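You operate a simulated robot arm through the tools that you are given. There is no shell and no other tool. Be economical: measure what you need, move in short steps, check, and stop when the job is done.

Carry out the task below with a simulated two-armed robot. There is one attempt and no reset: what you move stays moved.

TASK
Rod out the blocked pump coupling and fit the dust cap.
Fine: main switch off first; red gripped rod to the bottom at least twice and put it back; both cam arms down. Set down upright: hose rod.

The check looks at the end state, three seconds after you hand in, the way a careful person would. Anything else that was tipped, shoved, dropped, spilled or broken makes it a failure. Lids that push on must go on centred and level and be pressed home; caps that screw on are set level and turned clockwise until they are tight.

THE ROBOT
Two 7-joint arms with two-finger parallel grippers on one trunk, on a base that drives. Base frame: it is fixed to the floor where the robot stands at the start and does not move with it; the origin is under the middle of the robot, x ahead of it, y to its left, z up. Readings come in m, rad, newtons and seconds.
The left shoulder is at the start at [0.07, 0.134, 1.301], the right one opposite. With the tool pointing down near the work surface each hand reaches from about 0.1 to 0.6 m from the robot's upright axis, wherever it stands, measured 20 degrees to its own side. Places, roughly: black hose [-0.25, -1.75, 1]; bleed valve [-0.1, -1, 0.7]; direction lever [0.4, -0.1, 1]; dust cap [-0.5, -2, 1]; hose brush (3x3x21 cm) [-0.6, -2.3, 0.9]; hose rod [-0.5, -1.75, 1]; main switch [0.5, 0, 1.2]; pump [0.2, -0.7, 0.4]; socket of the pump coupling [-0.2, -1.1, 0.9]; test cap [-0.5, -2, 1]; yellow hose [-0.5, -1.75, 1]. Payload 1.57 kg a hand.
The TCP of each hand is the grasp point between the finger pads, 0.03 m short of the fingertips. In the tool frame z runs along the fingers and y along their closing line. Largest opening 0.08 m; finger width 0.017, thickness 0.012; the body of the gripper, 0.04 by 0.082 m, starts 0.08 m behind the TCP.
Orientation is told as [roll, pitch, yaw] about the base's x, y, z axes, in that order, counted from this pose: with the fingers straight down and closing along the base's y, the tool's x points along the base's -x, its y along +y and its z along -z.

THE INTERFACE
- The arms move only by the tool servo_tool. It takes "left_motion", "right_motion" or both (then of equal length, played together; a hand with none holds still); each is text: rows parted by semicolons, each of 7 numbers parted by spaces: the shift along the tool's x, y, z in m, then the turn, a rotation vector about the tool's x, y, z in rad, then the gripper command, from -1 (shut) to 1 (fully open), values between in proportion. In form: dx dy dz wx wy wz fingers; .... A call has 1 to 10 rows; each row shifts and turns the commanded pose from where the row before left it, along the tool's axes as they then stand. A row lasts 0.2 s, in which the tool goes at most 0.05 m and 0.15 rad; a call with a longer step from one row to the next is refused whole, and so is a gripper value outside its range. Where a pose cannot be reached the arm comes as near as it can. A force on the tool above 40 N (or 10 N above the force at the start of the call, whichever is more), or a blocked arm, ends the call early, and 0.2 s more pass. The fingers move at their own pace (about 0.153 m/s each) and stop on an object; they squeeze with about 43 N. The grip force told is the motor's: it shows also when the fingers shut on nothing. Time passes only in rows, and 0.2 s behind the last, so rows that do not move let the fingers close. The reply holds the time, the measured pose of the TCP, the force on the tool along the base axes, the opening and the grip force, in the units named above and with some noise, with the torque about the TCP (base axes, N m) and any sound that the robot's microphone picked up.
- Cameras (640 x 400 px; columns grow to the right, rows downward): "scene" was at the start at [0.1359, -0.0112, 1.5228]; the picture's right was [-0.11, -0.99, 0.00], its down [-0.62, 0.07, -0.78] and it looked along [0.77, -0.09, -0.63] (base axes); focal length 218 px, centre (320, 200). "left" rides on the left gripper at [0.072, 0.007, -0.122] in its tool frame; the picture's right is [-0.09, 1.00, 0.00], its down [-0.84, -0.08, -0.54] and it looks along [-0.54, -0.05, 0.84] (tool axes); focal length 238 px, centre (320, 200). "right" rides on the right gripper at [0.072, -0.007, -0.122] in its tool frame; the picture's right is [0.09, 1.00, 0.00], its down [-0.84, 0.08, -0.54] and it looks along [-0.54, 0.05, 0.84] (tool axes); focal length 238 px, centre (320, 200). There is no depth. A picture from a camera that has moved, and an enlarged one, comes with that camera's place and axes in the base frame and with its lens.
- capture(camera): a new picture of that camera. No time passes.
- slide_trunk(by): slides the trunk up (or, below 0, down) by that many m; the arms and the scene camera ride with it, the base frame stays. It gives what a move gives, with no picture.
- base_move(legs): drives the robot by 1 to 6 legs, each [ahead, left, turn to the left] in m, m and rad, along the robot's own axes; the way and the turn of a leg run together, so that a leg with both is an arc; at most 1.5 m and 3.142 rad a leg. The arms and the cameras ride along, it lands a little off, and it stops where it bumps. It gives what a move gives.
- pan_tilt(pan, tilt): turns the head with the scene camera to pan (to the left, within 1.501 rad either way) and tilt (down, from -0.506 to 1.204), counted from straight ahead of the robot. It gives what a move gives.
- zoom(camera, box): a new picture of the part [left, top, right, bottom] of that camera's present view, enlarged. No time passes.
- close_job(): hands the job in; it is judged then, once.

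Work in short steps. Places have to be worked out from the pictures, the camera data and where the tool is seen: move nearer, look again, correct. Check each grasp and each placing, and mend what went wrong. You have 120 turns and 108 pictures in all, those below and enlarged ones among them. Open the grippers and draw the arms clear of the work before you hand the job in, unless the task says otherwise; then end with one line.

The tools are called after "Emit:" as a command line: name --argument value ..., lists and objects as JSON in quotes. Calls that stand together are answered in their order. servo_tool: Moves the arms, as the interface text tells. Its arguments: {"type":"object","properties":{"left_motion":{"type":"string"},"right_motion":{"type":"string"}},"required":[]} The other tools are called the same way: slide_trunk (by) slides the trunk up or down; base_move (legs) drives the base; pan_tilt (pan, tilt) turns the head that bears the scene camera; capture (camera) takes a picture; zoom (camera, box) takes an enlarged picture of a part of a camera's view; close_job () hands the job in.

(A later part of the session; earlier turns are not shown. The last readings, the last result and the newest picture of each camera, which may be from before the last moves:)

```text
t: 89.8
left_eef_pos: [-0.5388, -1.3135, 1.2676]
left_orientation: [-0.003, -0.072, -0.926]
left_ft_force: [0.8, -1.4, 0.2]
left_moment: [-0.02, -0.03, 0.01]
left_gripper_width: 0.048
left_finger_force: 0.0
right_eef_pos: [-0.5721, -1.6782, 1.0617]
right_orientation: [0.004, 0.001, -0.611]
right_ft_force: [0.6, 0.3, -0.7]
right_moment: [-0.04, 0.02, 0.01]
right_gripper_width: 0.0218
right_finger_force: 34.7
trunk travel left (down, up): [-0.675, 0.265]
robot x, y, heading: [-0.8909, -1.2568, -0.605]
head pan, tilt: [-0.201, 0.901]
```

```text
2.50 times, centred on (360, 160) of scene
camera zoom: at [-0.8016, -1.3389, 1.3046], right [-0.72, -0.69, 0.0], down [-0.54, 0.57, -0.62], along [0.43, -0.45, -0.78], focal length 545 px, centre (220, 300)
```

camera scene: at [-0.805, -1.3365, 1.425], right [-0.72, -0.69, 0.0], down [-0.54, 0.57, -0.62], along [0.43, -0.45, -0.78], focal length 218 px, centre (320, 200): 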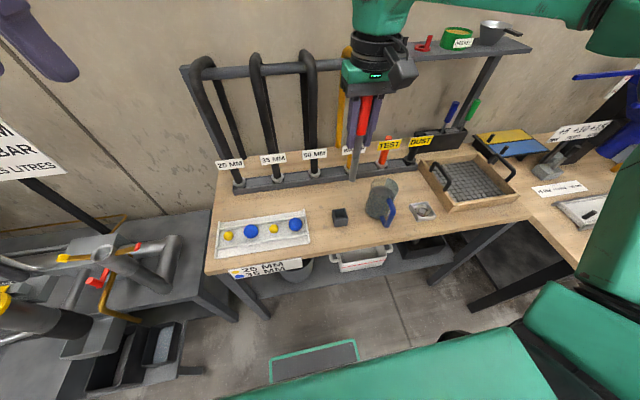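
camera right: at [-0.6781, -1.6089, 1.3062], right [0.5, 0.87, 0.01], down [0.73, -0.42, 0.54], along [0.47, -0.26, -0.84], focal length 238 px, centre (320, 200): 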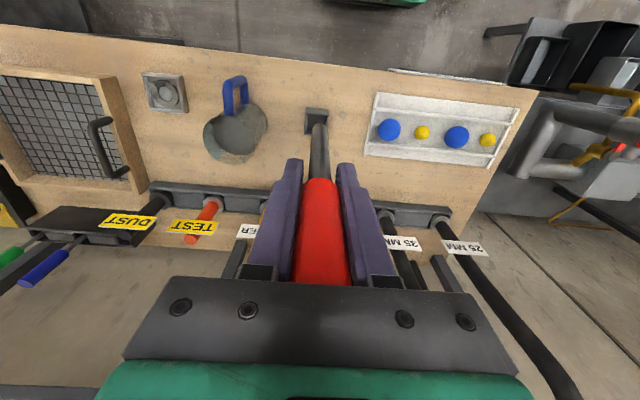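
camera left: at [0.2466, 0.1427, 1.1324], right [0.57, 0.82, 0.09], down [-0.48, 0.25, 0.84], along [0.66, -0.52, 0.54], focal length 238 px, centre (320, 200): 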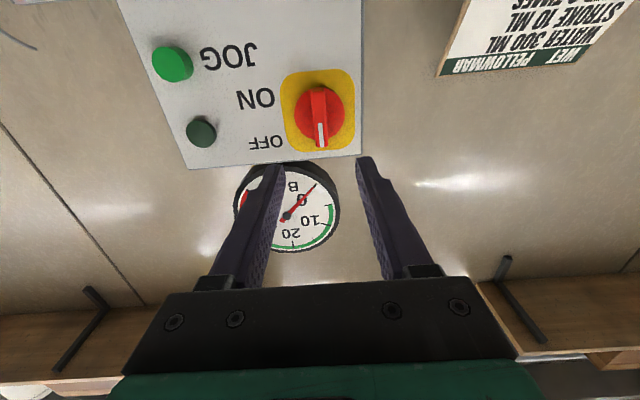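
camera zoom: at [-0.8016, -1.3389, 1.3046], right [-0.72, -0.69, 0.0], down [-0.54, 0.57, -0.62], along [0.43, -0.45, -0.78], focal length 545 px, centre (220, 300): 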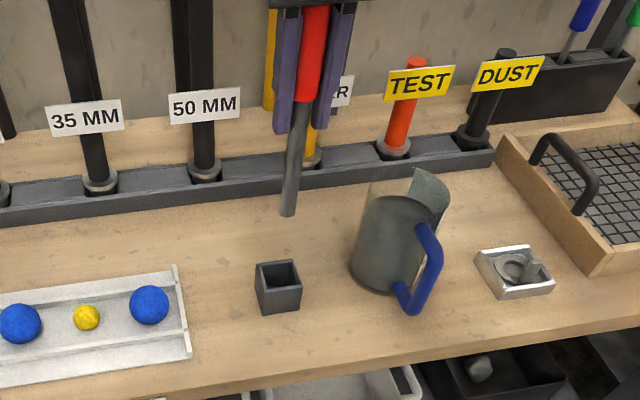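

The rod axis lines up with the cup to within 2 mm and the tip is at z≈0.935. I'll lower it gently to the cup floor at about 0.81.

Emit:
servo_tool --right_motion "0 0 0.02 0 0 0 -1;0 0 0.02 0 0 0 -1;0 0 0.02 0 0 0 -1;0 0 0.02 0 0 0 -1;0 0 0.02 0 0 0 -1;0 0 0.01 0 0 0 -1;0 0 0.005 0 0 0 -1;0 0 0.004 0 0 0 -1;0 0 0 0 0 0 -1"

Emit:
zoom --camera "right" --box '[240, 50, 400, 200]'

Emit:
zoom --camera "scene" --box '[280, 110, 400, 230]'

```text
t: 91.8
left_eef_pos: [-0.539, -1.3122, 1.2681]
left_orientation: [-0.003, -0.069, -0.926]
left_ft_force: [0.3, -0.2, 0.0]
left_moment: [0.01, 0.02, -0.01]
left_gripper_width: 0.0482
left_finger_force: 0.1
right_eef_pos: [-0.5723, -1.6779, 0.9406]
right_orientation: [0.005, 0.002, -0.612]
right_ft_force: [0.2, -0.3, -1.4]
right_moment: [0.0, 0.02, 0.02]
right_gripper_width: 0.0219
right_finger_force: 34.9
trunk travel left (down, up): [-0.675, 0.265]
robot x, y, heading: [-0.893, -1.2536, -0.609]
head pan, tilt: [-0.201, 0.901]
```

```text
2.67 times, centred on (320, 125) of right
camera zoom: at [-0.6354, -1.6423, 1.0633], right [0.5, 0.87, 0.01], down [0.73, -0.42, 0.54], along [0.47, -0.26, -0.84], focal length 636 px, centre (320, 400)
```

zoom: 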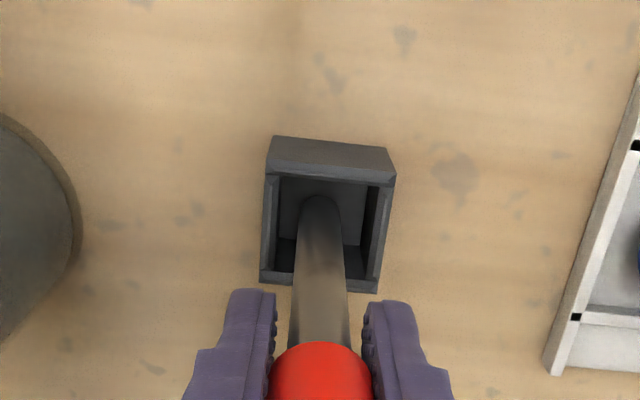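

```text
3.33 times, centred on (340, 170) of scene
camera zoom: at [-0.8015, -1.339, 1.3046], right [-0.72, -0.69, 0.0], down [-0.54, 0.57, -0.62], along [0.43, -0.45, -0.78], focal length 727 px, centre (253, 300)
```

zoom: 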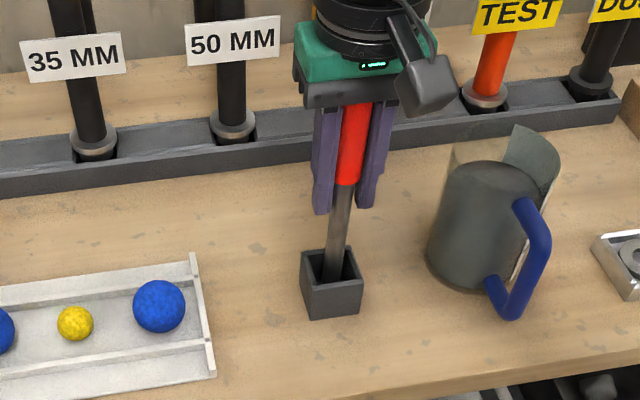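

The tip is in the cup with no contact yet. I'll go on slowly until it touches.

Emit:
servo_tool --right_motion "0 0 0.004 0 0 0 -1;0 0 0.004 0 0 0 -1;0 0 0.004 0 0 0 -1;0 0 0.003 0 0 0 -1;0 0 0.003 0 0 0 -1"

```text
t: 92.9
left_eef_pos: [-0.5427, -1.3119, 1.2692]
left_orientation: [-0.001, -0.073, -0.927]
left_ft_force: [-0.2, -0.5, 0.4]
left_moment: [0.06, 0.02, -0.01]
left_gripper_width: 0.0481
left_finger_force: 0.0
right_eef_pos: [-0.5729, -1.6782, 0.9341]
right_orientation: [0.012, -0.013, -0.614]
right_ft_force: [-7.1, 2.3, 21.3]
right_moment: [0.28, 1.01, -0.03]
right_gripper_width: 0.022
right_finger_force: 34.6
trunk travel left (down, up): [-0.675, 0.265]
robot x, y, heading: [-0.8964, -1.2543, -0.612]
head pan, tilt: [-0.201, 0.901]
stopped in row 5 (right hand): the force on the tool passed its limit at 44 N (the readings are from after the stop); the commanded pose is now the measured one
```

It is on the cup floor at TCP 0.934, as predicted. I'll ease the load, open, and rise.

Emit:
servo_tool --right_motion "0 0 -0.004 0 0 0 -1;0 0 0 0 0 0 0;0 0 0 0 0 0 0.5;0 0 0 0 0 0 1;0 0 0 0 0 0 1"

Emit:
capture --camera "right"

```text
t: 94.1
left_eef_pos: [-0.5393, -1.3129, 1.2668]
left_orientation: [-0.003, -0.073, -0.925]
left_ft_force: [0.1, 0.8, 0.2]
left_moment: [0.03, 0.01, -0.01]
left_gripper_width: 0.0477
left_finger_force: 0.1
right_eef_pos: [-0.5693, -1.6789, 0.9332]
right_orientation: [0.008, -0.009, -0.613]
right_ft_force: [0.2, -0.6, 2.4]
right_moment: [0.02, -0.01, -0.02]
right_gripper_width: 0.08
right_finger_force: 0.1
trunk travel left (down, up): [-0.675, 0.265]
robot x, y, heading: [-0.8941, -1.2566, -0.61]
head pan, tilt: [-0.201, 0.901]
```

```text
48 pictures are left
camera right: at [-0.6347, -1.6429, 1.0565], right [0.5, 0.87, 0.01], down [0.72, -0.42, 0.55], along [0.48, -0.27, -0.84], focal length 238 px, centre (320, 200)
```

right: 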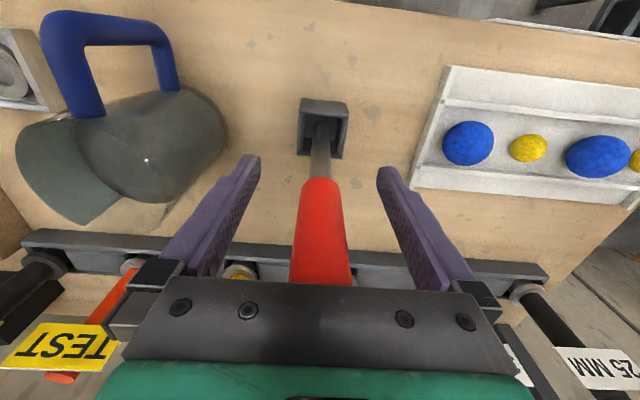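

The rod stands free between the open fingers. I'll rise straight up and check that it stands.

Emit:
servo_tool --right_motion "0 0 -0.03 0 0 0 1;0 0 -0.03 0 0 0 1;0 0 -0.03 0 0 0 1;0 0 -0.03 0 0 0 1;0 0 -0.03 0 0 0 1;0 0 0 0 0 0 1"

Emit:
capture --camera "right"

Emit:
capture --camera "scene"

```text
t: 95.5
left_eef_pos: [-0.54, -1.3137, 1.2679]
left_orientation: [-0.003, -0.07, -0.926]
left_ft_force: [0.2, -0.8, 0.8]
left_moment: [0.01, 0.02, -0.02]
left_gripper_width: 0.048
left_finger_force: 0.1
right_eef_pos: [-0.5796, -1.6842, 1.0839]
right_orientation: [0.007, -0.01, -0.614]
right_ft_force: [-0.2, 0.2, 0.8]
right_moment: [-0.01, 0.0, -0.01]
right_gripper_width: 0.0801
right_finger_force: 0.0
right hand out of reach, approached as far as the arm can: row 5
trunk travel left (down, up): [-0.675, 0.265]
robot x, y, heading: [-0.8936, -1.2578, -0.614]
head pan, tilt: [-0.201, 0.901]
```

```text
47 pictures are left
camera right: at [-0.6424, -1.6468, 1.2054], right [0.5, 0.87, 0.01], down [0.72, -0.42, 0.55], along [0.48, -0.27, -0.84], focal length 238 px, centre (320, 200)
```

right: 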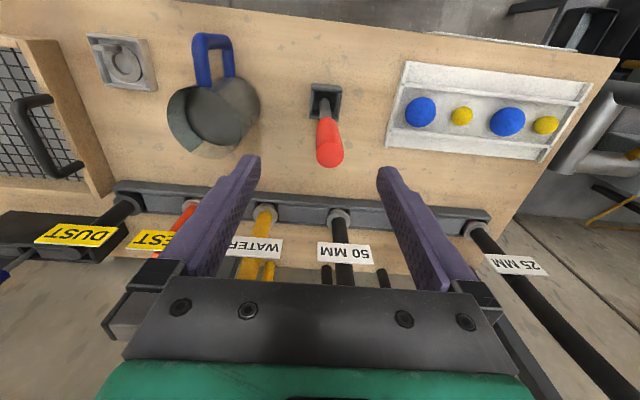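

```text
46 pictures are left
camera scene: at [-0.8018, -1.3391, 1.3046], right [-0.72, -0.69, 0.0], down [-0.54, 0.57, -0.62], along [0.43, -0.45, -0.78], focal length 218 px, centre (320, 200)
```

scene: 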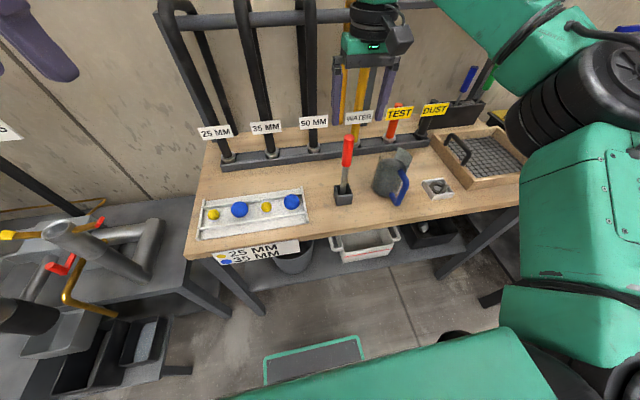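

The rod stands upright in its block again. Now the dust cap: I'll raise the trunk, draw the hand in, shift right and look at it.

Emit:
servo_tool --right_motion "0.03 0 -0.01 0 0 0 1;0.03 0 -0.02 0 0 0 1;0.03 0 -0.02 0 0 0 1;0.03 0 -0.02 0 0 0 1;0 0 0 0 0 0 1"

Emit:
slide_trunk --by 0.1

Emit:
base_move --legs '[[0, -0.36, 0]]'

Emit:
pan_tilt --pan -0.2 --tilt 0.75

Emit:
capture --camera "scene"

Emit:
capture --camera "right"

```text
t: 96.7
left_eef_pos: [-0.5391, -1.3141, 1.2682]
left_orientation: [-0.003, -0.07, -0.928]
left_ft_force: [0.5, 0.3, 0.0]
left_moment: [0.01, -0.01, -0.02]
left_gripper_width: 0.048
left_finger_force: 0.0
right_eef_pos: [-0.6759, -1.6124, 1.1536]
right_orientation: [0.008, -0.007, -0.615]
right_ft_force: [-0.8, -0.2, -0.4]
right_moment: [0.0, 0.0, -0.01]
right_gripper_width: 0.0801
right_finger_force: 0.1
trunk travel left (down, up): [-0.675, 0.265]
robot x, y, heading: [-0.8916, -1.2569, -0.612]
head pan, tilt: [-0.201, 0.901]
```

```text
t: 98.0
left_eef_pos: [-0.5399, -1.3142, 1.368]
left_orientation: [-0.002, -0.072, -0.927]
left_ft_force: [-0.5, 0.2, 0.0]
left_moment: [0.04, 0.04, -0.03]
left_gripper_width: 0.0479
left_finger_force: 0.1
right_eef_pos: [-0.6752, -1.6122, 1.2544]
right_orientation: [0.007, -0.009, -0.613]
right_ft_force: [-0.3, 0.0, -0.3]
right_moment: [-0.02, 0.0, -0.02]
right_gripper_width: 0.08
right_finger_force: 0.1
trunk travel left (down, up): [-0.775, 0.165]
robot x, y, heading: [-0.8963, -1.2532, -0.61]
head pan, tilt: [-0.201, 0.901]
```

```text
t: 100.3
left_eef_pos: [-0.7409, -1.6007, 1.3665]
left_orientation: [-0.005, -0.07, -0.922]
left_ft_force: [-0.1, 0.1, 0.0]
left_moment: [-0.05, 0.01, -0.01]
left_gripper_width: 0.0481
left_finger_force: 0.1
right_eef_pos: [-0.8769, -1.902, 1.2549]
right_orientation: [0.006, -0.009, -0.612]
right_ft_force: [-0.2, 0.3, -0.2]
right_moment: [0.0, 0.02, -0.04]
right_gripper_width: 0.0797
right_finger_force: 0.1
trunk travel left (down, up): [-0.775, 0.165]
robot x, y, heading: [-1.0985, -1.544, -0.607]
head pan, tilt: [-0.201, 0.901]
```

```text
t: 101.0
left_eef_pos: [-0.7423, -1.6043, 1.3674]
left_orientation: [-0.003, -0.072, -0.925]
left_ft_force: [0.1, -0.3, 0.0]
left_moment: [0.02, 0.0, 0.03]
left_gripper_width: 0.048
left_finger_force: 0.0
right_eef_pos: [-0.8786, -1.9023, 1.2543]
right_orientation: [0.009, -0.008, -0.612]
right_ft_force: [0.4, 0.8, -1.1]
right_moment: [0.0, 0.0, 0.03]
right_gripper_width: 0.0802
right_finger_force: 0.0
trunk travel left (down, up): [-0.775, 0.165]
robot x, y, heading: [-1.0975, -1.5447, -0.61]
head pan, tilt: [-0.201, 0.75]
```

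```text
45 pictures are left
camera scene: at [-0.9992, -1.635, 1.4165], right [-0.72, -0.69, 0.0], down [-0.47, 0.49, -0.73], along [0.51, -0.53, -0.68], focal length 218 px, centre (320, 200)
```

scene: 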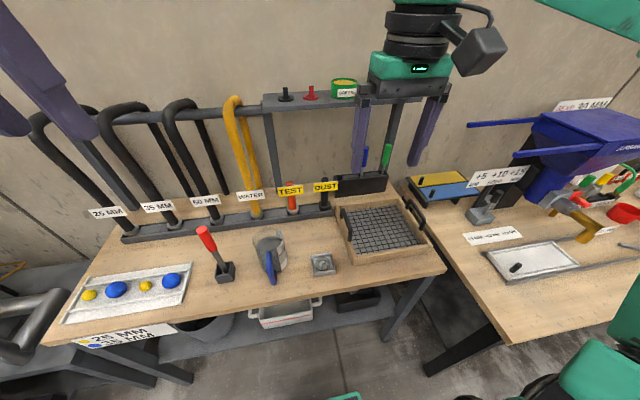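

```text
44 pictures are left
camera right: at [-0.9423, -1.8669, 1.3762], right [0.49, 0.87, 0.01], down [0.72, -0.42, 0.55], along [0.48, -0.27, -0.84], focal length 238 px, centre (320, 200)
```

right: 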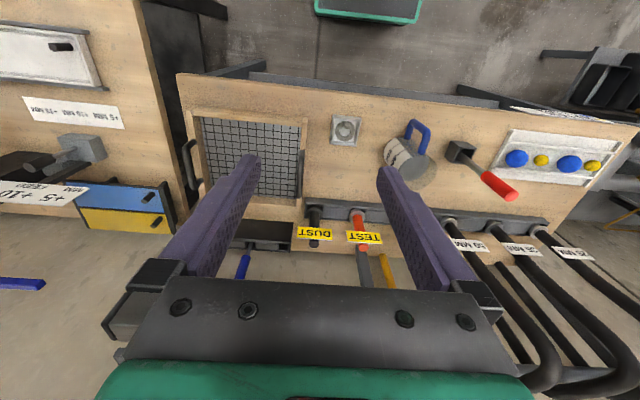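

There are black and red parts on the rail labelled DUST and TEST, and similar ones on the upper shelf. I'll zoom.

Emit:
zoom --camera "scene" --box '[260, 160, 360, 222]'

Emit:
zoom --camera "scene" --box '[260, 65, 400, 115]'

Emit:
zoom --camera "right" --box '[260, 190, 400, 280]'

```text
6.40 times, centred on (310, 191) of scene
camera zoom: at [-0.9992, -1.635, 1.4165], right [-0.72, -0.69, 0.0], down [-0.47, 0.49, -0.73], along [0.51, -0.53, -0.68], focal length 1396 px, centre (384, 258)
```

zoom: 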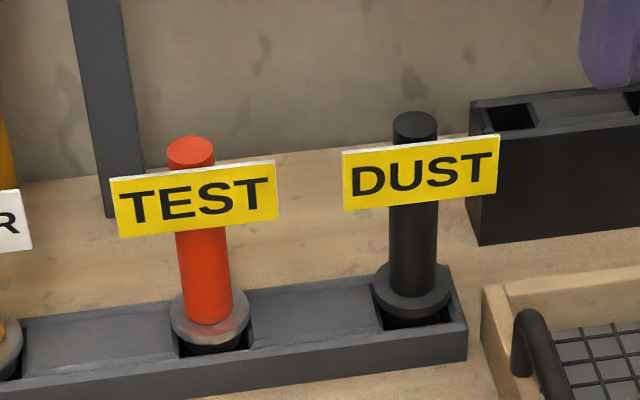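

```text
4.57 times, centred on (330, 90) of scene
camera zoom: at [-0.9992, -1.635, 1.4165], right [-0.72, -0.69, 0.0], down [-0.47, 0.49, -0.73], along [0.51, -0.53, -0.68], focal length 997 px, centre (274, 703)
```

zoom: 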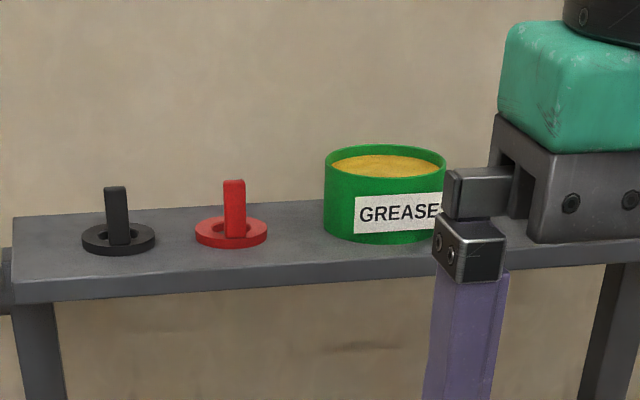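

```text
4.44 times, centred on (330, 235) of right
camera zoom: at [-0.9423, -1.8669, 1.3762], right [0.49, 0.87, 0.01], down [0.72, -0.42, 0.55], along [0.48, -0.27, -0.84], focal length 1059 px, centre (276, 44)
```

zoom: 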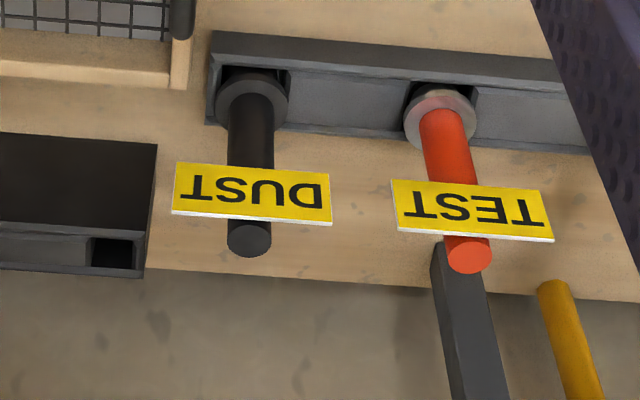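

DUST is the black-handled cap with a flange and a label plate, seated at the end of the rail. Its handle is at about [-0.590,-2.084], top z≈0.95, flange ≈0.83. I'll go 0.1 m forward and tilt the hand 45°, to come in under the label.

Emit:
base_move --legs '[[0.09, 0, 0]]'

Emit:
servo_tool --right_motion "0 0.005 0 0 -0.131 0 1;0 0.005 0 0 -0.131 0 1;0 0.005 0 0 -0.131 0 1;0 0 0 0 -0.131 0 1;0 0 0 0 -0.131 0 1;0 0 0 0 -0.131 0 1;0 0 0 0 0 0 1"

Emit:
capture --camera "right"

```text
t: 102.1
left_eef_pos: [-0.6735, -1.6497, 1.3685]
left_orientation: [-0.002, -0.078, -0.925]
left_ft_force: [-0.1, -0.5, 0.0]
left_moment: [-0.02, -0.05, -0.04]
left_gripper_width: 0.0481
left_finger_force: 0.0
right_eef_pos: [-0.8099, -1.9509, 1.2563]
right_orientation: [0.008, -0.013, -0.612]
right_ft_force: [-0.6, -0.4, -0.1]
right_moment: [0.0, -0.04, 0.03]
right_gripper_width: 0.0799
right_finger_force: 0.2
trunk travel left (down, up): [-0.775, 0.165]
robot x, y, heading: [-1.0265, -1.5975, -0.602]
head pan, tilt: [-0.201, 0.75]
```

```text
t: 103.7
left_eef_pos: [-0.6686, -1.6532, 1.3671]
left_orientation: [-0.004, -0.072, -0.925]
left_ft_force: [0.2, 0.5, 0.6]
left_moment: [0.02, -0.03, 0.02]
left_gripper_width: 0.0479
left_finger_force: 0.0
right_eef_pos: [-0.7965, -1.9411, 1.2528]
right_orientation: [0.014, -0.796, -0.619]
right_ft_force: [-0.1, -0.1, 0.1]
right_moment: [0.0, -0.01, -0.02]
right_gripper_width: 0.0801
right_finger_force: 0.1
trunk travel left (down, up): [-0.775, 0.165]
robot x, y, heading: [-1.0263, -1.597, -0.611]
head pan, tilt: [-0.201, 0.75]
```

```text
40 pictures are left
camera right: at [-0.9129, -1.8679, 1.2886], right [0.52, 0.85, -0.06], down [0.2, -0.06, 0.98], along [0.83, -0.52, -0.2], focal length 238 px, centre (320, 200)
```

right: 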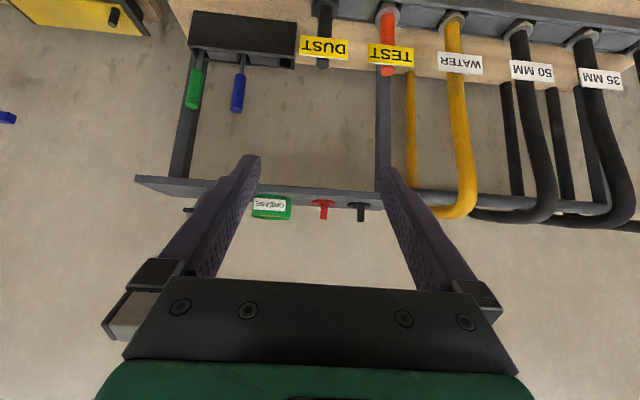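

The hand is aligned laterally with DUST. I'll lower the trunk 0.2 m and move to 8 cm before the handle.

Emit:
slide_trunk --by -0.2

Emit:
servo_tool --right_motion "-0.008 0 0.03 0 0 0 1;-0.008 0 0.03 0 0 0 1;-0.008 0 0.03 0 0 0 1;-0.008 0 0.03 0 0 0 1;-0.007 0 0.03 0 0 0 1;-0.007 0 0.03 0 0 0 1;0 0 0 0 0 0 1"

Emit:
capture --camera "right"

Emit:
zoom --camera "scene" --box '[230, 80, 430, 240]'

```text
t: 105.9
left_eef_pos: [-0.67, -1.6546, 1.1681]
left_orientation: [-0.004, -0.072, -0.925]
left_ft_force: [0.6, 0.2, 0.4]
left_moment: [0.03, -0.01, 0.0]
left_gripper_width: 0.0479
left_finger_force: 0.1
right_eef_pos: [-0.797, -1.9406, 1.0536]
right_orientation: [0.011, -0.797, -0.62]
right_ft_force: [-0.5, 0.5, -0.6]
right_moment: [-0.04, 0.01, 0.02]
right_gripper_width: 0.08
right_finger_force: 0.0
trunk travel left (down, up): [-0.575, 0.365]
robot x, y, heading: [-1.0251, -1.5946, -0.604]
head pan, tilt: [-0.201, 0.75]
```

```text
t: 107.5
left_eef_pos: [-0.6691, -1.6544, 1.168]
left_orientation: [-0.003, -0.073, -0.923]
left_ft_force: [-0.3, 0.4, 0.3]
left_moment: [-0.02, -0.04, 0.01]
left_gripper_width: 0.0479
left_finger_force: 0.0
right_eef_pos: [-0.6656, -2.0326, 0.9605]
right_orientation: [0.011, -0.795, -0.62]
right_ft_force: [0.1, -0.2, 0.7]
right_moment: [0.01, 0.03, -0.03]
right_gripper_width: 0.0799
right_finger_force: 0.1
trunk travel left (down, up): [-0.575, 0.365]
robot x, y, heading: [-1.0235, -1.5965, -0.61]
head pan, tilt: [-0.201, 0.75]
```

```text
39 pictures are left
camera right: at [-0.7813, -1.9589, 0.9953], right [0.52, 0.85, -0.06], down [0.2, -0.06, 0.98], along [0.83, -0.52, -0.2], focal length 238 px, centre (320, 200)
```

right: 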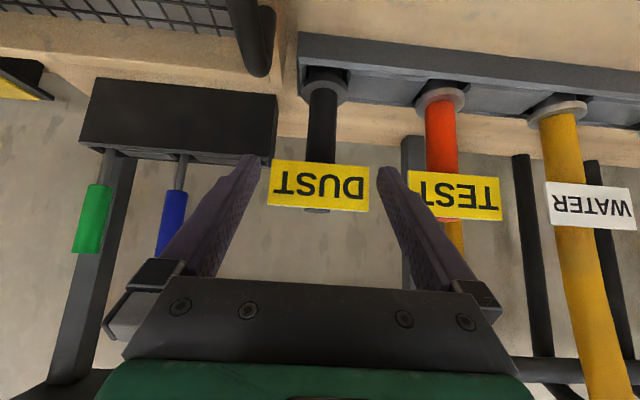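

```text
2.50 times, centred on (330, 160) of scene
camera zoom: at [-0.9266, -1.6857, 1.2166], right [-0.72, -0.69, 0.0], down [-0.47, 0.49, -0.73], along [0.51, -0.53, -0.68], focal length 545 px, centre (295, 300)
```

zoom: 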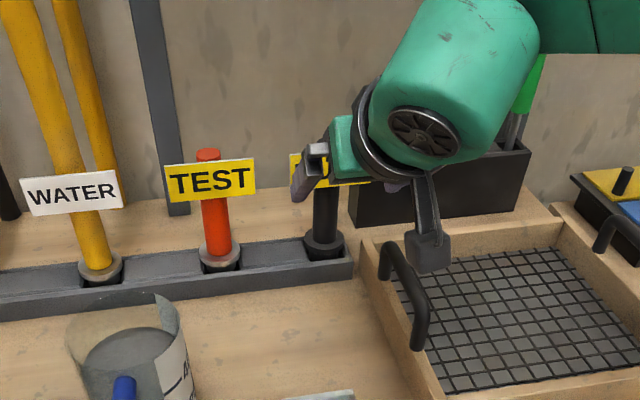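

The handle is free between the flange (0.825) and the label's lower edge (0.914), and sits centred between the fingers. I'll advance along the tool axis to z≈0.872.

Emit:
servo_tool --right_motion "0 0.002 0.02 0 0 0 0.5;0 0 0.025 0 0 0 0.5;0 0 0.025 0 0 0 0.5;0 0 0.02 0 0 0 0.5;0 0 0 0 0 0 0.5"

Emit:
capture --camera "right"

```text
t: 108.7
left_eef_pos: [-0.6692, -1.6538, 1.1681]
left_orientation: [-0.003, -0.072, -0.925]
left_ft_force: [0.4, 0.1, 0.6]
left_moment: [0.03, 0.04, -0.01]
left_gripper_width: 0.0479
left_finger_force: 0.0
right_eef_pos: [-0.612, -2.068, 0.8977]
right_orientation: [0.011, -0.796, -0.621]
right_ft_force: [-0.3, 0.1, -0.2]
right_moment: [-0.03, -0.01, 0.02]
right_gripper_width: 0.06
right_finger_force: 0.1
trunk travel left (down, up): [-0.575, 0.365]
robot x, y, heading: [-1.0271, -1.5961, -0.611]
head pan, tilt: [-0.201, 0.75]
```

```text
37 pictures are left
camera right: at [-0.7279, -1.9947, 0.9331], right [0.52, 0.85, -0.06], down [0.2, -0.06, 0.98], along [0.83, -0.52, -0.2], focal length 238 px, centre (320, 200)
```

right: 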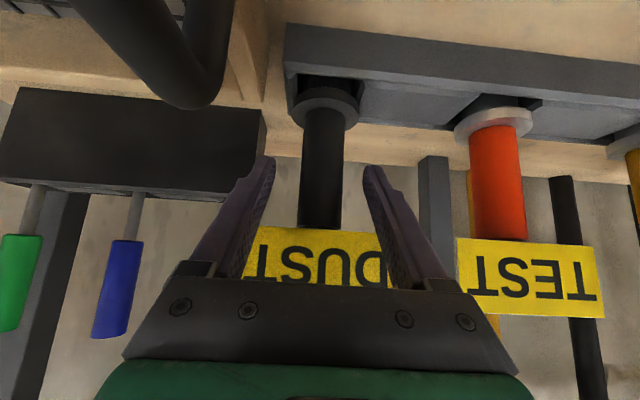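

The handle is centred and the label is clear above. I'll advance another 3.3 cm and close.

Emit:
servo_tool --right_motion "0 0 0.017 0 0 0 0.5;0 0 0.016 0 0 0 0.5;0 0 0 0 0 0 0.5;0 0 0 0 0 0 -1;0 0 0 0 0 0 -1;0 0 0 0 0 0 -1"

Emit:
capture --camera "right"

Emit:
zoom --camera "scene" --box '[270, 100, 430, 230]'

```text
t: 110.1
left_eef_pos: [-0.6687, -1.6543, 1.1676]
left_orientation: [-0.003, -0.073, -0.925]
left_ft_force: [-0.3, 0.7, 0.4]
left_moment: [0.0, 0.03, 0.0]
left_gripper_width: 0.0482
left_finger_force: 0.2
right_eef_pos: [-0.5928, -2.0821, 0.8755]
right_orientation: [0.012, -0.796, -0.618]
right_ft_force: [-0.5, 0.1, 0.5]
right_moment: [0.26, -0.25, 0.07]
right_gripper_width: 0.0263
right_finger_force: 37.1
trunk travel left (down, up): [-0.575, 0.365]
robot x, y, heading: [-1.0249, -1.5991, -0.606]
head pan, tilt: [-0.201, 0.75]
```

```text
36 pictures are left
camera right: at [-0.7085, -2.0075, 0.9101], right [0.52, 0.85, -0.06], down [0.2, -0.06, 0.98], along [0.83, -0.52, -0.2], focal length 238 px, centre (320, 200)
```

right: 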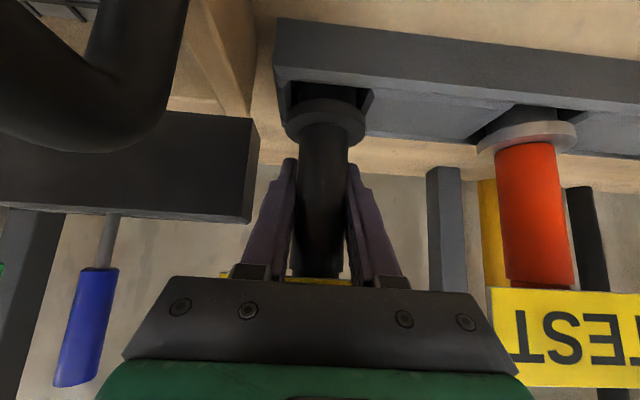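

```text
3.08 times, centred on (350, 165) of scene
camera zoom: at [-0.9257, -1.6862, 1.2165], right [-0.72, -0.69, 0.0], down [-0.47, 0.49, -0.73], along [0.5, -0.53, -0.68], focal length 671 px, centre (228, 308)
```

zoom: 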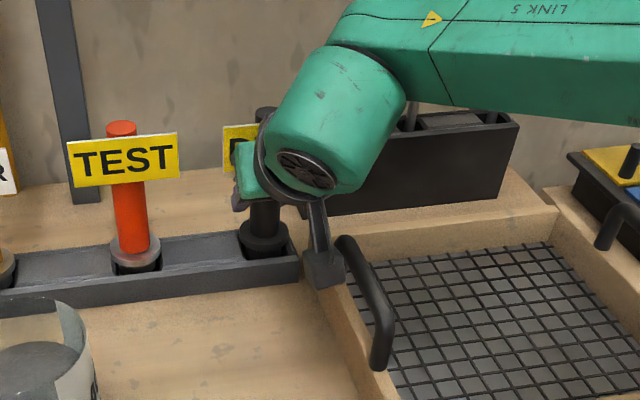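

The handle is gripped. I'll lift it straight up a few centimetres and check.

Emit:
servo_tool --right_motion "-0.0107 0 -0.0105 0 0 0 -1;-0.0107 0 -0.0105 0 0 0 -1;-0.0107 0 -0.0105 0 0 0 -1;-0.0107 0 -0.0105 0 0 0 -1;-0.0107 0 -0.0105 0 0 0 -1;0 0 0 0 0 0 -1"

Emit:
slide_trunk --by 0.1

Emit:
capture --camera "right"

Emit:
capture --camera "scene"

```text
t: 111.5
left_eef_pos: [-0.6686, -1.6545, 1.1685]
left_orientation: [-0.003, -0.071, -0.925]
left_ft_force: [0.4, 0.9, -0.6]
left_moment: [0.0, 0.0, -0.01]
left_gripper_width: 0.0481
left_finger_force: 0.2
right_eef_pos: [-0.5929, -2.0816, 0.9492]
right_orientation: [0.012, -0.795, -0.621]
right_ft_force: [0.6, 0.5, -1.6]
right_moment: [0.3, -0.26, 0.08]
right_gripper_width: 0.0266
right_finger_force: 37.2
trunk travel left (down, up): [-0.575, 0.365]
robot x, y, heading: [-1.0255, -1.5963, -0.609]
head pan, tilt: [-0.201, 0.75]
```

```text
t: 112.8
left_eef_pos: [-0.668, -1.6543, 1.2676]
left_orientation: [-0.004, -0.072, -0.926]
left_ft_force: [-0.2, -0.1, 0.0]
left_moment: [-0.03, 0.01, 0.0]
left_gripper_width: 0.0482
left_finger_force: 0.1
right_eef_pos: [-0.5913, -2.0808, 1.0496]
right_orientation: [0.012, -0.794, -0.619]
right_ft_force: [-1.4, -0.1, 0.7]
right_moment: [-0.28, 0.23, -0.11]
right_gripper_width: 0.0263
right_finger_force: 37.4
trunk travel left (down, up): [-0.675, 0.265]
robot x, y, heading: [-1.0267, -1.5943, -0.608]
head pan, tilt: [-0.201, 0.75]
```

```text
34 pictures are left
camera right: at [-0.7083, -2.0079, 1.0848], right [0.52, 0.85, -0.06], down [0.2, -0.06, 0.98], along [0.83, -0.52, -0.2], focal length 238 px, centre (320, 200)
```

right: 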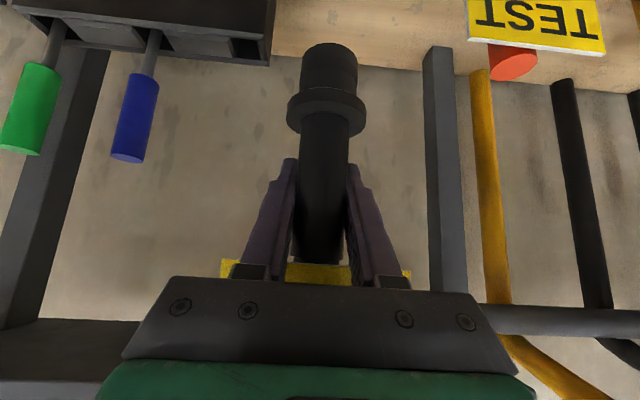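

```text
33 pictures are left
camera scene: at [-0.9254, -1.6865, 1.3164], right [-0.72, -0.69, 0.0], down [-0.47, 0.49, -0.73], along [0.5, -0.53, -0.68], focal length 218 px, centre (320, 200)
```

scene: 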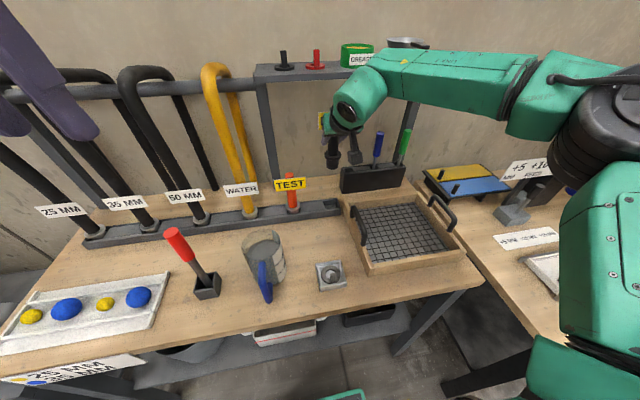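

The cap is held upright: the flange is about 5 cm below the TCP, with a plug about 4 cm long under it. I'll raise the trunk, back off and carry it along to the socket.

Emit:
slide_trunk --by 0.16

Emit:
base_move --legs '[[-0.27, 0, 0], [0, 0.98, 0]]'

Emit:
pan_tilt --pan -0.2 --tilt 0.75

Emit:
capture --camera "scene"

Emit:
capture --camera "right"

```text
t: 114.6
left_eef_pos: [-0.6686, -1.6544, 1.4279]
left_orientation: [-0.003, -0.072, -0.925]
left_ft_force: [-0.4, -0.7, 0.8]
left_moment: [0.0, 0.04, 0.0]
left_gripper_width: 0.0483
left_finger_force: 0.0
right_eef_pos: [-0.5915, -2.0817, 1.2099]
right_orientation: [0.012, -0.794, -0.62]
right_ft_force: [0.4, 0.1, -1.7]
right_moment: [0.28, -0.25, 0.03]
right_gripper_width: 0.0266
right_finger_force: 37.3
trunk travel left (down, up): [-0.835, 0.105]
robot x, y, heading: [-1.0266, -1.5947, -0.604]
head pan, tilt: [-0.201, 0.75]
```

```text
t: 121.3
left_eef_pos: [-0.3268, -0.6869, 1.4278]
left_orientation: [-0.002, -0.07, -0.931]
left_ft_force: [-0.4, 0.2, 0.0]
left_moment: [0.01, 0.0, 0.02]
left_gripper_width: 0.048
left_finger_force: 0.1
right_eef_pos: [-0.2538, -1.1141, 1.2101]
right_orientation: [0.013, -0.796, -0.625]
right_ft_force: [0.0, -0.1, -2.1]
right_moment: [-0.08, 0.04, 0.01]
right_gripper_width: 0.0265
right_finger_force: 37.8
trunk travel left (down, up): [-0.835, 0.105]
robot x, y, heading: [-0.6828, -0.6274, -0.614]
head pan, tilt: [-0.201, 0.75]
```

```text
t: 121.9
left_eef_pos: [-0.3269, -0.6864, 1.4278]
left_orientation: [-0.003, -0.071, -0.93]
left_ft_force: [0.2, -0.3, -0.9]
left_moment: [-0.02, -0.02, 0.01]
left_gripper_width: 0.0481
left_finger_force: 0.0
right_eef_pos: [-0.254, -1.1137, 1.2097]
right_orientation: [0.013, -0.795, -0.628]
right_ft_force: [-0.6, 0.1, -0.2]
right_moment: [-0.01, -0.04, 0.01]
right_gripper_width: 0.0266
right_finger_force: 37.6
trunk travel left (down, up): [-0.835, 0.105]
robot x, y, heading: [-0.6819, -0.6206, -0.612]
head pan, tilt: [-0.201, 0.75]
```

```text
32 pictures are left
camera scene: at [-0.5844, -0.7167, 1.4765], right [-0.73, -0.69, 0.0], down [-0.47, 0.5, -0.73], along [0.5, -0.53, -0.68], focal length 218 px, centre (320, 200)
```

scene: 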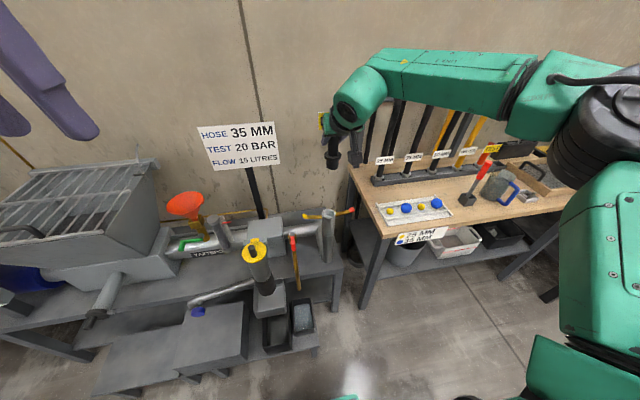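

```text
31 pictures are left
camera right: at [-0.3691, -1.0394, 1.2448], right [0.52, 0.85, -0.06], down [0.2, -0.06, 0.98], along [0.83, -0.52, -0.2], focal length 238 px, centre (320, 200)
```

right: 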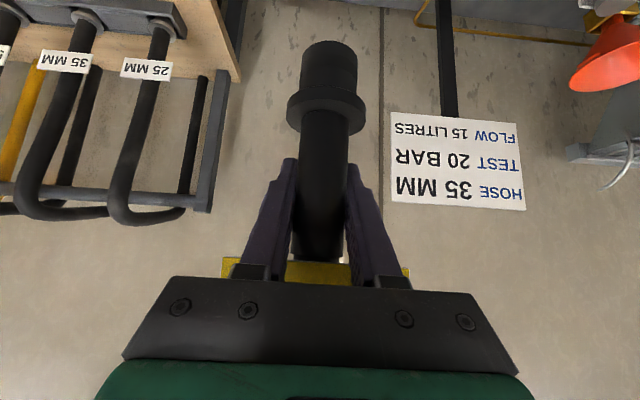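

The cap is almost above the socket. I'll lower the trunk so the plug hangs about 6 cm above the mouth, nudge forward, and measure.

Emit:
servo_tool --right_motion "-0.0119 0 0.0121 0 0 0 -1;0 0 0 0 0 0 -1"

Emit:
slide_trunk --by -0.135

Emit:
capture --camera "right"

Emit:
zoom --camera "scene" --box '[280, 80, 400, 230]'

```text
t: 122.5
left_eef_pos: [-0.3263, -0.6862, 1.4278]
left_orientation: [-0.003, -0.073, -0.93]
left_ft_force: [-0.3, -0.7, 0.1]
left_moment: [0.0, 0.02, 0.02]
left_gripper_width: 0.048
left_finger_force: 0.1
right_eef_pos: [-0.2384, -1.1242, 1.2093]
right_orientation: [0.014, -0.794, -0.627]
right_ft_force: [-0.2, 0.6, -0.6]
right_moment: [-0.08, 0.03, 0.0]
right_gripper_width: 0.0263
right_finger_force: 37.0
trunk travel left (down, up): [-0.835, 0.105]
robot x, y, heading: [-0.6805, -0.6273, -0.617]
head pan, tilt: [-0.201, 0.75]
```

```text
t: 124.1
left_eef_pos: [-0.3279, -0.6862, 1.2937]
left_orientation: [-0.004, -0.072, -0.929]
left_ft_force: [0.3, 0.2, 0.8]
left_moment: [-0.01, 0.03, -0.02]
left_gripper_width: 0.0483
left_finger_force: 0.1
right_eef_pos: [-0.2392, -1.1225, 1.0754]
right_orientation: [0.011, -0.796, -0.626]
right_ft_force: [0.1, 0.4, -1.6]
right_moment: [-0.1, 0.04, 0.01]
right_gripper_width: 0.0264
right_finger_force: 37.6
trunk travel left (down, up): [-0.7, 0.24]
robot x, y, heading: [-0.6846, -0.6249, -0.62]
head pan, tilt: [-0.201, 0.75]
```

```text
30 pictures are left
camera right: at [-0.3545, -1.049, 1.1104], right [0.52, 0.85, -0.06], down [0.2, -0.06, 0.98], along [0.83, -0.52, -0.2], focal length 238 px, centre (320, 200)
```

right: 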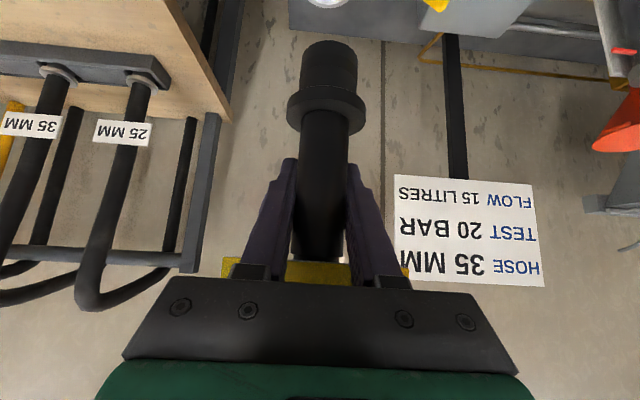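

```text
2.67 times, centred on (340, 155) of scene
camera zoom: at [-0.5842, -0.7162, 1.3415], right [-0.73, -0.69, 0.0], down [-0.47, 0.5, -0.73], along [0.5, -0.53, -0.68], focal length 582 px, centre (267, 320)
```

zoom: 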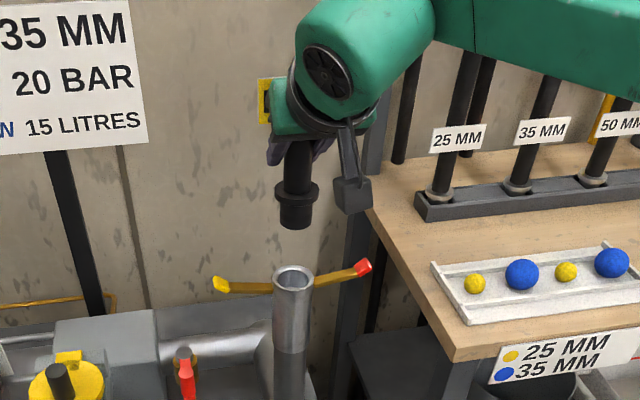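

I'll zoom tighter to measure the plug against the mouth.

Emit:
zoom --camera "scene" --box '[306, 140, 356, 200]'

```text
6.67 times, centred on (331, 170) of scene
camera zoom: at [-0.5842, -0.7162, 1.3415], right [-0.73, -0.69, 0.0], down [-0.47, 0.5, -0.73], along [0.5, -0.53, -0.68], focal length 1454 px, centre (247, 400)
```

zoom: 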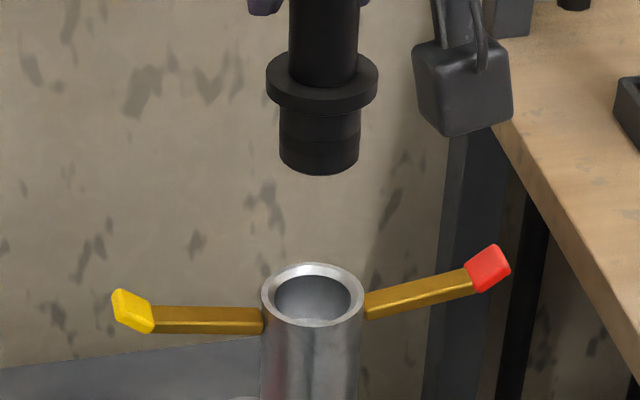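

The plug (about 35 mm) is a close fit in the mouth. I'll lower 4 cm more and compare from both cameras.

Emit:
slide_trunk --by -0.04

Emit:
capture --camera "right"

Emit:
zoom --camera "scene" --box '[306, 120, 356, 180]'

```text
t: 125.0
left_eef_pos: [-0.3269, -0.6844, 1.2535]
left_orientation: [-0.003, -0.072, -0.93]
left_ft_force: [-0.7, 0.5, -0.7]
left_moment: [0.0, 0.02, 0.0]
left_gripper_width: 0.0482
left_finger_force: 0.0
right_eef_pos: [-0.2374, -1.1233, 1.0348]
right_orientation: [0.012, -0.795, -0.626]
right_ft_force: [0.3, 0.1, -1.6]
right_moment: [0.01, -0.03, -0.01]
right_gripper_width: 0.0267
right_finger_force: 38.0
trunk travel left (down, up): [-0.66, 0.28]
robot x, y, heading: [-0.6843, -0.627, -0.611]
head pan, tilt: [-0.201, 0.75]
```

```text
27 pictures are left
camera right: at [-0.3547, -1.0488, 1.0705], right [0.52, 0.85, -0.06], down [0.2, -0.06, 0.98], along [0.83, -0.52, -0.2], focal length 238 px, centre (320, 200)
```

right: 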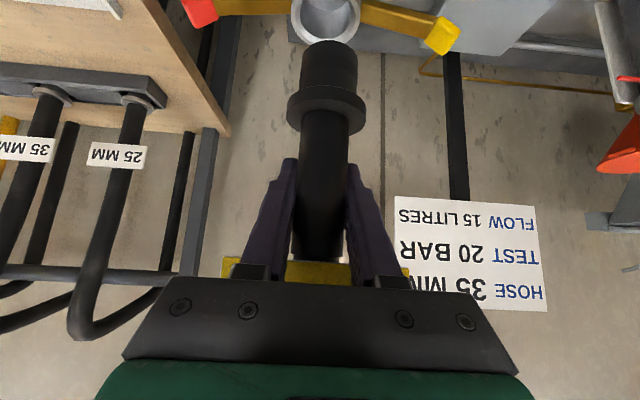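

```text
6.67 times, centred on (331, 150) of scene
camera zoom: at [-0.5844, -0.716, 1.3015], right [-0.73, -0.69, 0.0], down [-0.47, 0.5, -0.73], along [0.5, -0.53, -0.68], focal length 1454 px, centre (247, 533)
```

zoom: 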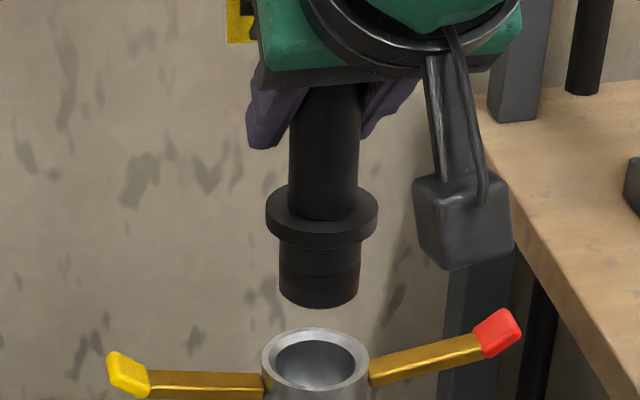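

By both views the plug is within about 3 mm of the mouth axis, with its bottom at about 0.958. I'll nudge it 2 mm forward and lower it to just above the rim.

Emit:
servo_tool --right_motion "-0.0018 -0.001 0.0018 0 0 0 -1;0.0086 0 0.0084 0 0 0 -1;0.0086 0 0.0084 0 0 0 -1;0.0057 0 0.0056 0 0 0 -1;0 0 0 0 0 0 -1"

Emit:
zoom --camera "right" --box '[270, 0, 390, 100]'

Emit:
zoom --camera "scene" --box '[306, 130, 356, 190]'

```text
t: 126.2
left_eef_pos: [-0.3267, -0.6853, 1.2527]
left_orientation: [-0.004, -0.072, -0.93]
left_ft_force: [-0.2, -1.0, 0.3]
left_moment: [0.01, 0.02, -0.04]
left_gripper_width: 0.0479
left_finger_force: 0.0
right_eef_pos: [-0.2371, -1.1259, 1.0033]
right_orientation: [0.012, -0.794, -0.625]
right_ft_force: [0.1, -0.3, -1.8]
right_moment: [-0.07, 0.01, 0.0]
right_gripper_width: 0.0266
right_finger_force: 37.7
trunk travel left (down, up): [-0.66, 0.28]
robot x, y, heading: [-0.6842, -0.6232, -0.613]
head pan, tilt: [-0.201, 0.75]
```

```text
4.00 times, centred on (330, 50) of right
camera zoom: at [-0.3537, -1.051, 1.0382], right [0.52, 0.85, -0.06], down [0.2, -0.06, 0.98], along [0.83, -0.52, -0.2], focal length 953 px, centre (280, 800)
```

zoom: 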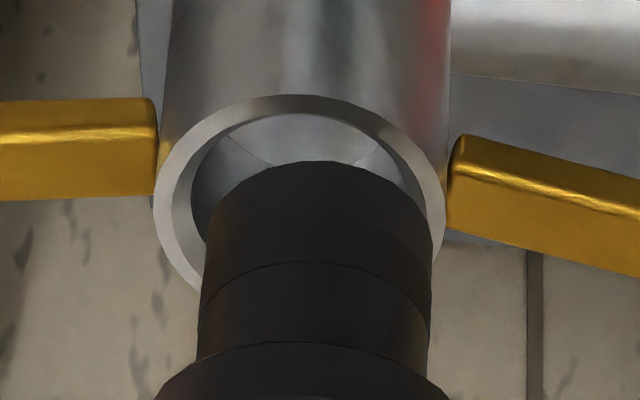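

```text
6.67 times, centred on (331, 160) of scene
camera zoom: at [-0.5842, -0.7161, 1.3015], right [-0.73, -0.69, 0.0], down [-0.47, 0.5, -0.73], along [0.5, -0.53, -0.68], focal length 1454 px, centre (247, 467)
```

zoom: 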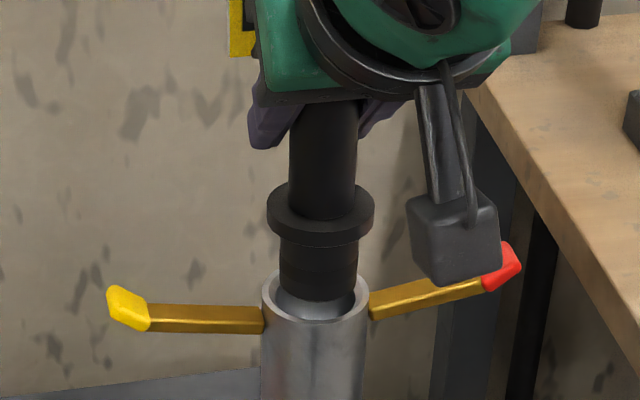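

Both cameras look from the same side, so depth toward the wall is ambiguous. I'll bring the left hand's camera round to view the socket from the side.

Emit:
servo_tool --left_motion "-0.036 0.012 0 0 0 0 0.2;-0.036 0.012 0 0 0 0 0.2;-0.036 0.012 0 0 0 0 0.2;-0.036 0.012 0 0 0 0 0.2;0 0 0 0 0 0.15 0.2;0 0 0 0 0 0.15 0.2;0 0 0 0 0 0.15 0.2;0 0 0 0 0 0.15 0.2;0 0 0 0 0 0.15 0.2;0 0 0 0 0 0.15 0.2"

Emit:
servo_tool --left_motion "0 0 0 0 0 0.15 0.2;0 0 0 0 0 0.15 0.2;0 0 0 0 0 0 0.2"

Emit:
capture --camera "left"

```text
t: 128.4
left_eef_pos: [-0.2208, -0.759, 1.2578]
left_orientation: [0.056, -0.047, -1.836]
left_ft_force: [-0.7, 0.4, 0.6]
left_moment: [0.01, 0.0, -0.02]
left_gripper_width: 0.0482
left_finger_force: 0.2
left hand out of reach, approached as far as the arm can: row 4
right_eef_pos: [-0.2376, -1.1254, 1.0035]
right_orientation: [0.011, -0.796, -0.627]
right_ft_force: [0.6, 0.8, -1.4]
right_moment: [0.02, -0.05, 0.0]
right_gripper_width: 0.0269
right_finger_force: 37.2
trunk travel left (down, up): [-0.66, 0.28]
robot x, y, heading: [-0.6804, -0.6302, -0.613]
head pan, tilt: [-0.201, 0.75]
```

```text
t: 129.2
left_eef_pos: [-0.2212, -0.7584, 1.2574]
left_orientation: [0.068, -0.031, -2.133]
left_ft_force: [0.1, -0.1, -1.2]
left_moment: [0.02, 0.01, 0.01]
left_gripper_width: 0.0479
left_finger_force: 0.2
right_eef_pos: [-0.2373, -1.1247, 1.0037]
right_orientation: [0.012, -0.796, -0.626]
right_ft_force: [0.0, -0.7, -1.7]
right_moment: [-0.01, -0.02, 0.02]
right_gripper_width: 0.0267
right_finger_force: 37.0
trunk travel left (down, up): [-0.66, 0.28]
robot x, y, heading: [-0.6823, -0.6254, -0.613]
head pan, tilt: [-0.201, 0.75]
```

```text
23 pictures are left
camera left: at [-0.1816, -0.6947, 1.3765], right [0.79, -0.61, 0.07], down [-0.53, -0.63, 0.56], along [-0.29, -0.48, -0.83], focal length 238 px, centre (320, 200)
```

left: 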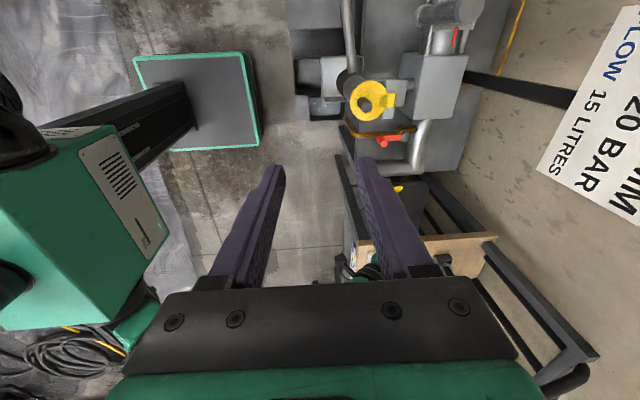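

The left finger hides the socket. I'll swing the left hand back a little, tilt it up and open it.

Emit:
servo_tool --left_motion "0 0 0 0 0 -0.15 1;0 0 0 0 0 -0.15 1;0 0 0 0 -0.15 0 1;0 0 0 0 -0.15 0 1;0 0 0 0 -0.15 0 1;0 0 0 0 0 0 1"

Emit:
capture --camera "left"

```text
t: 130.6
left_eef_pos: [-0.2214, -0.7604, 1.2572]
left_orientation: [0.063, -0.498, -1.858]
left_ft_force: [0.5, -0.6, 0.2]
left_moment: [-0.02, -0.04, -0.02]
left_gripper_width: 0.0801
left_finger_force: 0.1
right_eef_pos: [-0.2368, -1.1264, 1.003]
right_orientation: [0.014, -0.795, -0.627]
right_ft_force: [0.1, 0.3, -2.0]
right_moment: [0.3, -0.29, 0.11]
right_gripper_width: 0.0266
right_finger_force: 37.2
trunk travel left (down, up): [-0.66, 0.28]
robot x, y, heading: [-0.6832, -0.6258, -0.62]
head pan, tilt: [-0.201, 0.75]
```

```text
22 pictures are left
camera left: at [-0.1876, -0.6436, 1.3305], right [0.94, -0.33, 0.1], down [-0.24, -0.43, 0.87], along [-0.24, -0.84, -0.48], focal length 238 px, centre (320, 200)
```

left: 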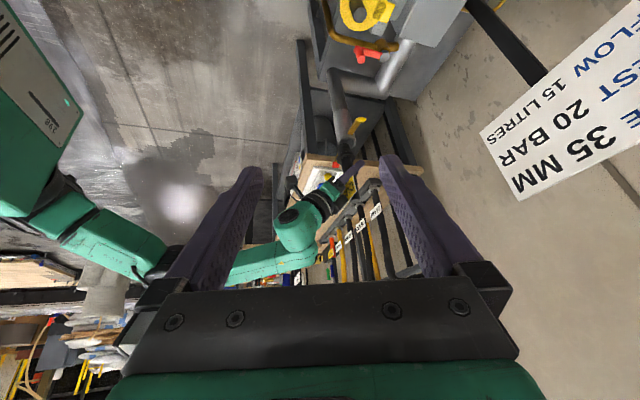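

Now the cap and socket are visible from the side, so I'll zoom in.

Emit:
zoom --camera "left" --box '[310, 80, 390, 180]'

```text
4.00 times, centred on (350, 130) of left
camera zoom: at [-0.1876, -0.6436, 1.3305], right [0.94, -0.33, 0.1], down [-0.24, -0.43, 0.87], along [-0.24, -0.84, -0.48], focal length 953 px, centre (200, 480)
```

zoom: 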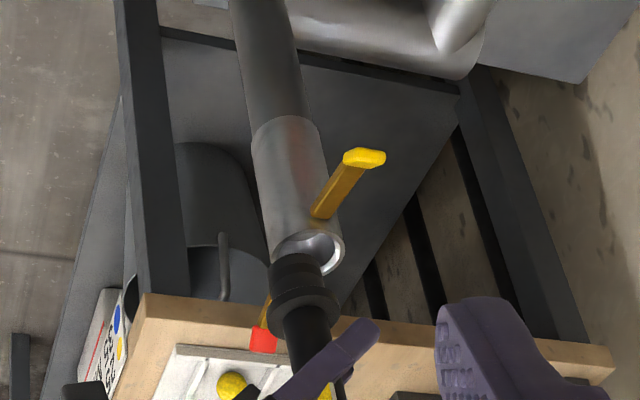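

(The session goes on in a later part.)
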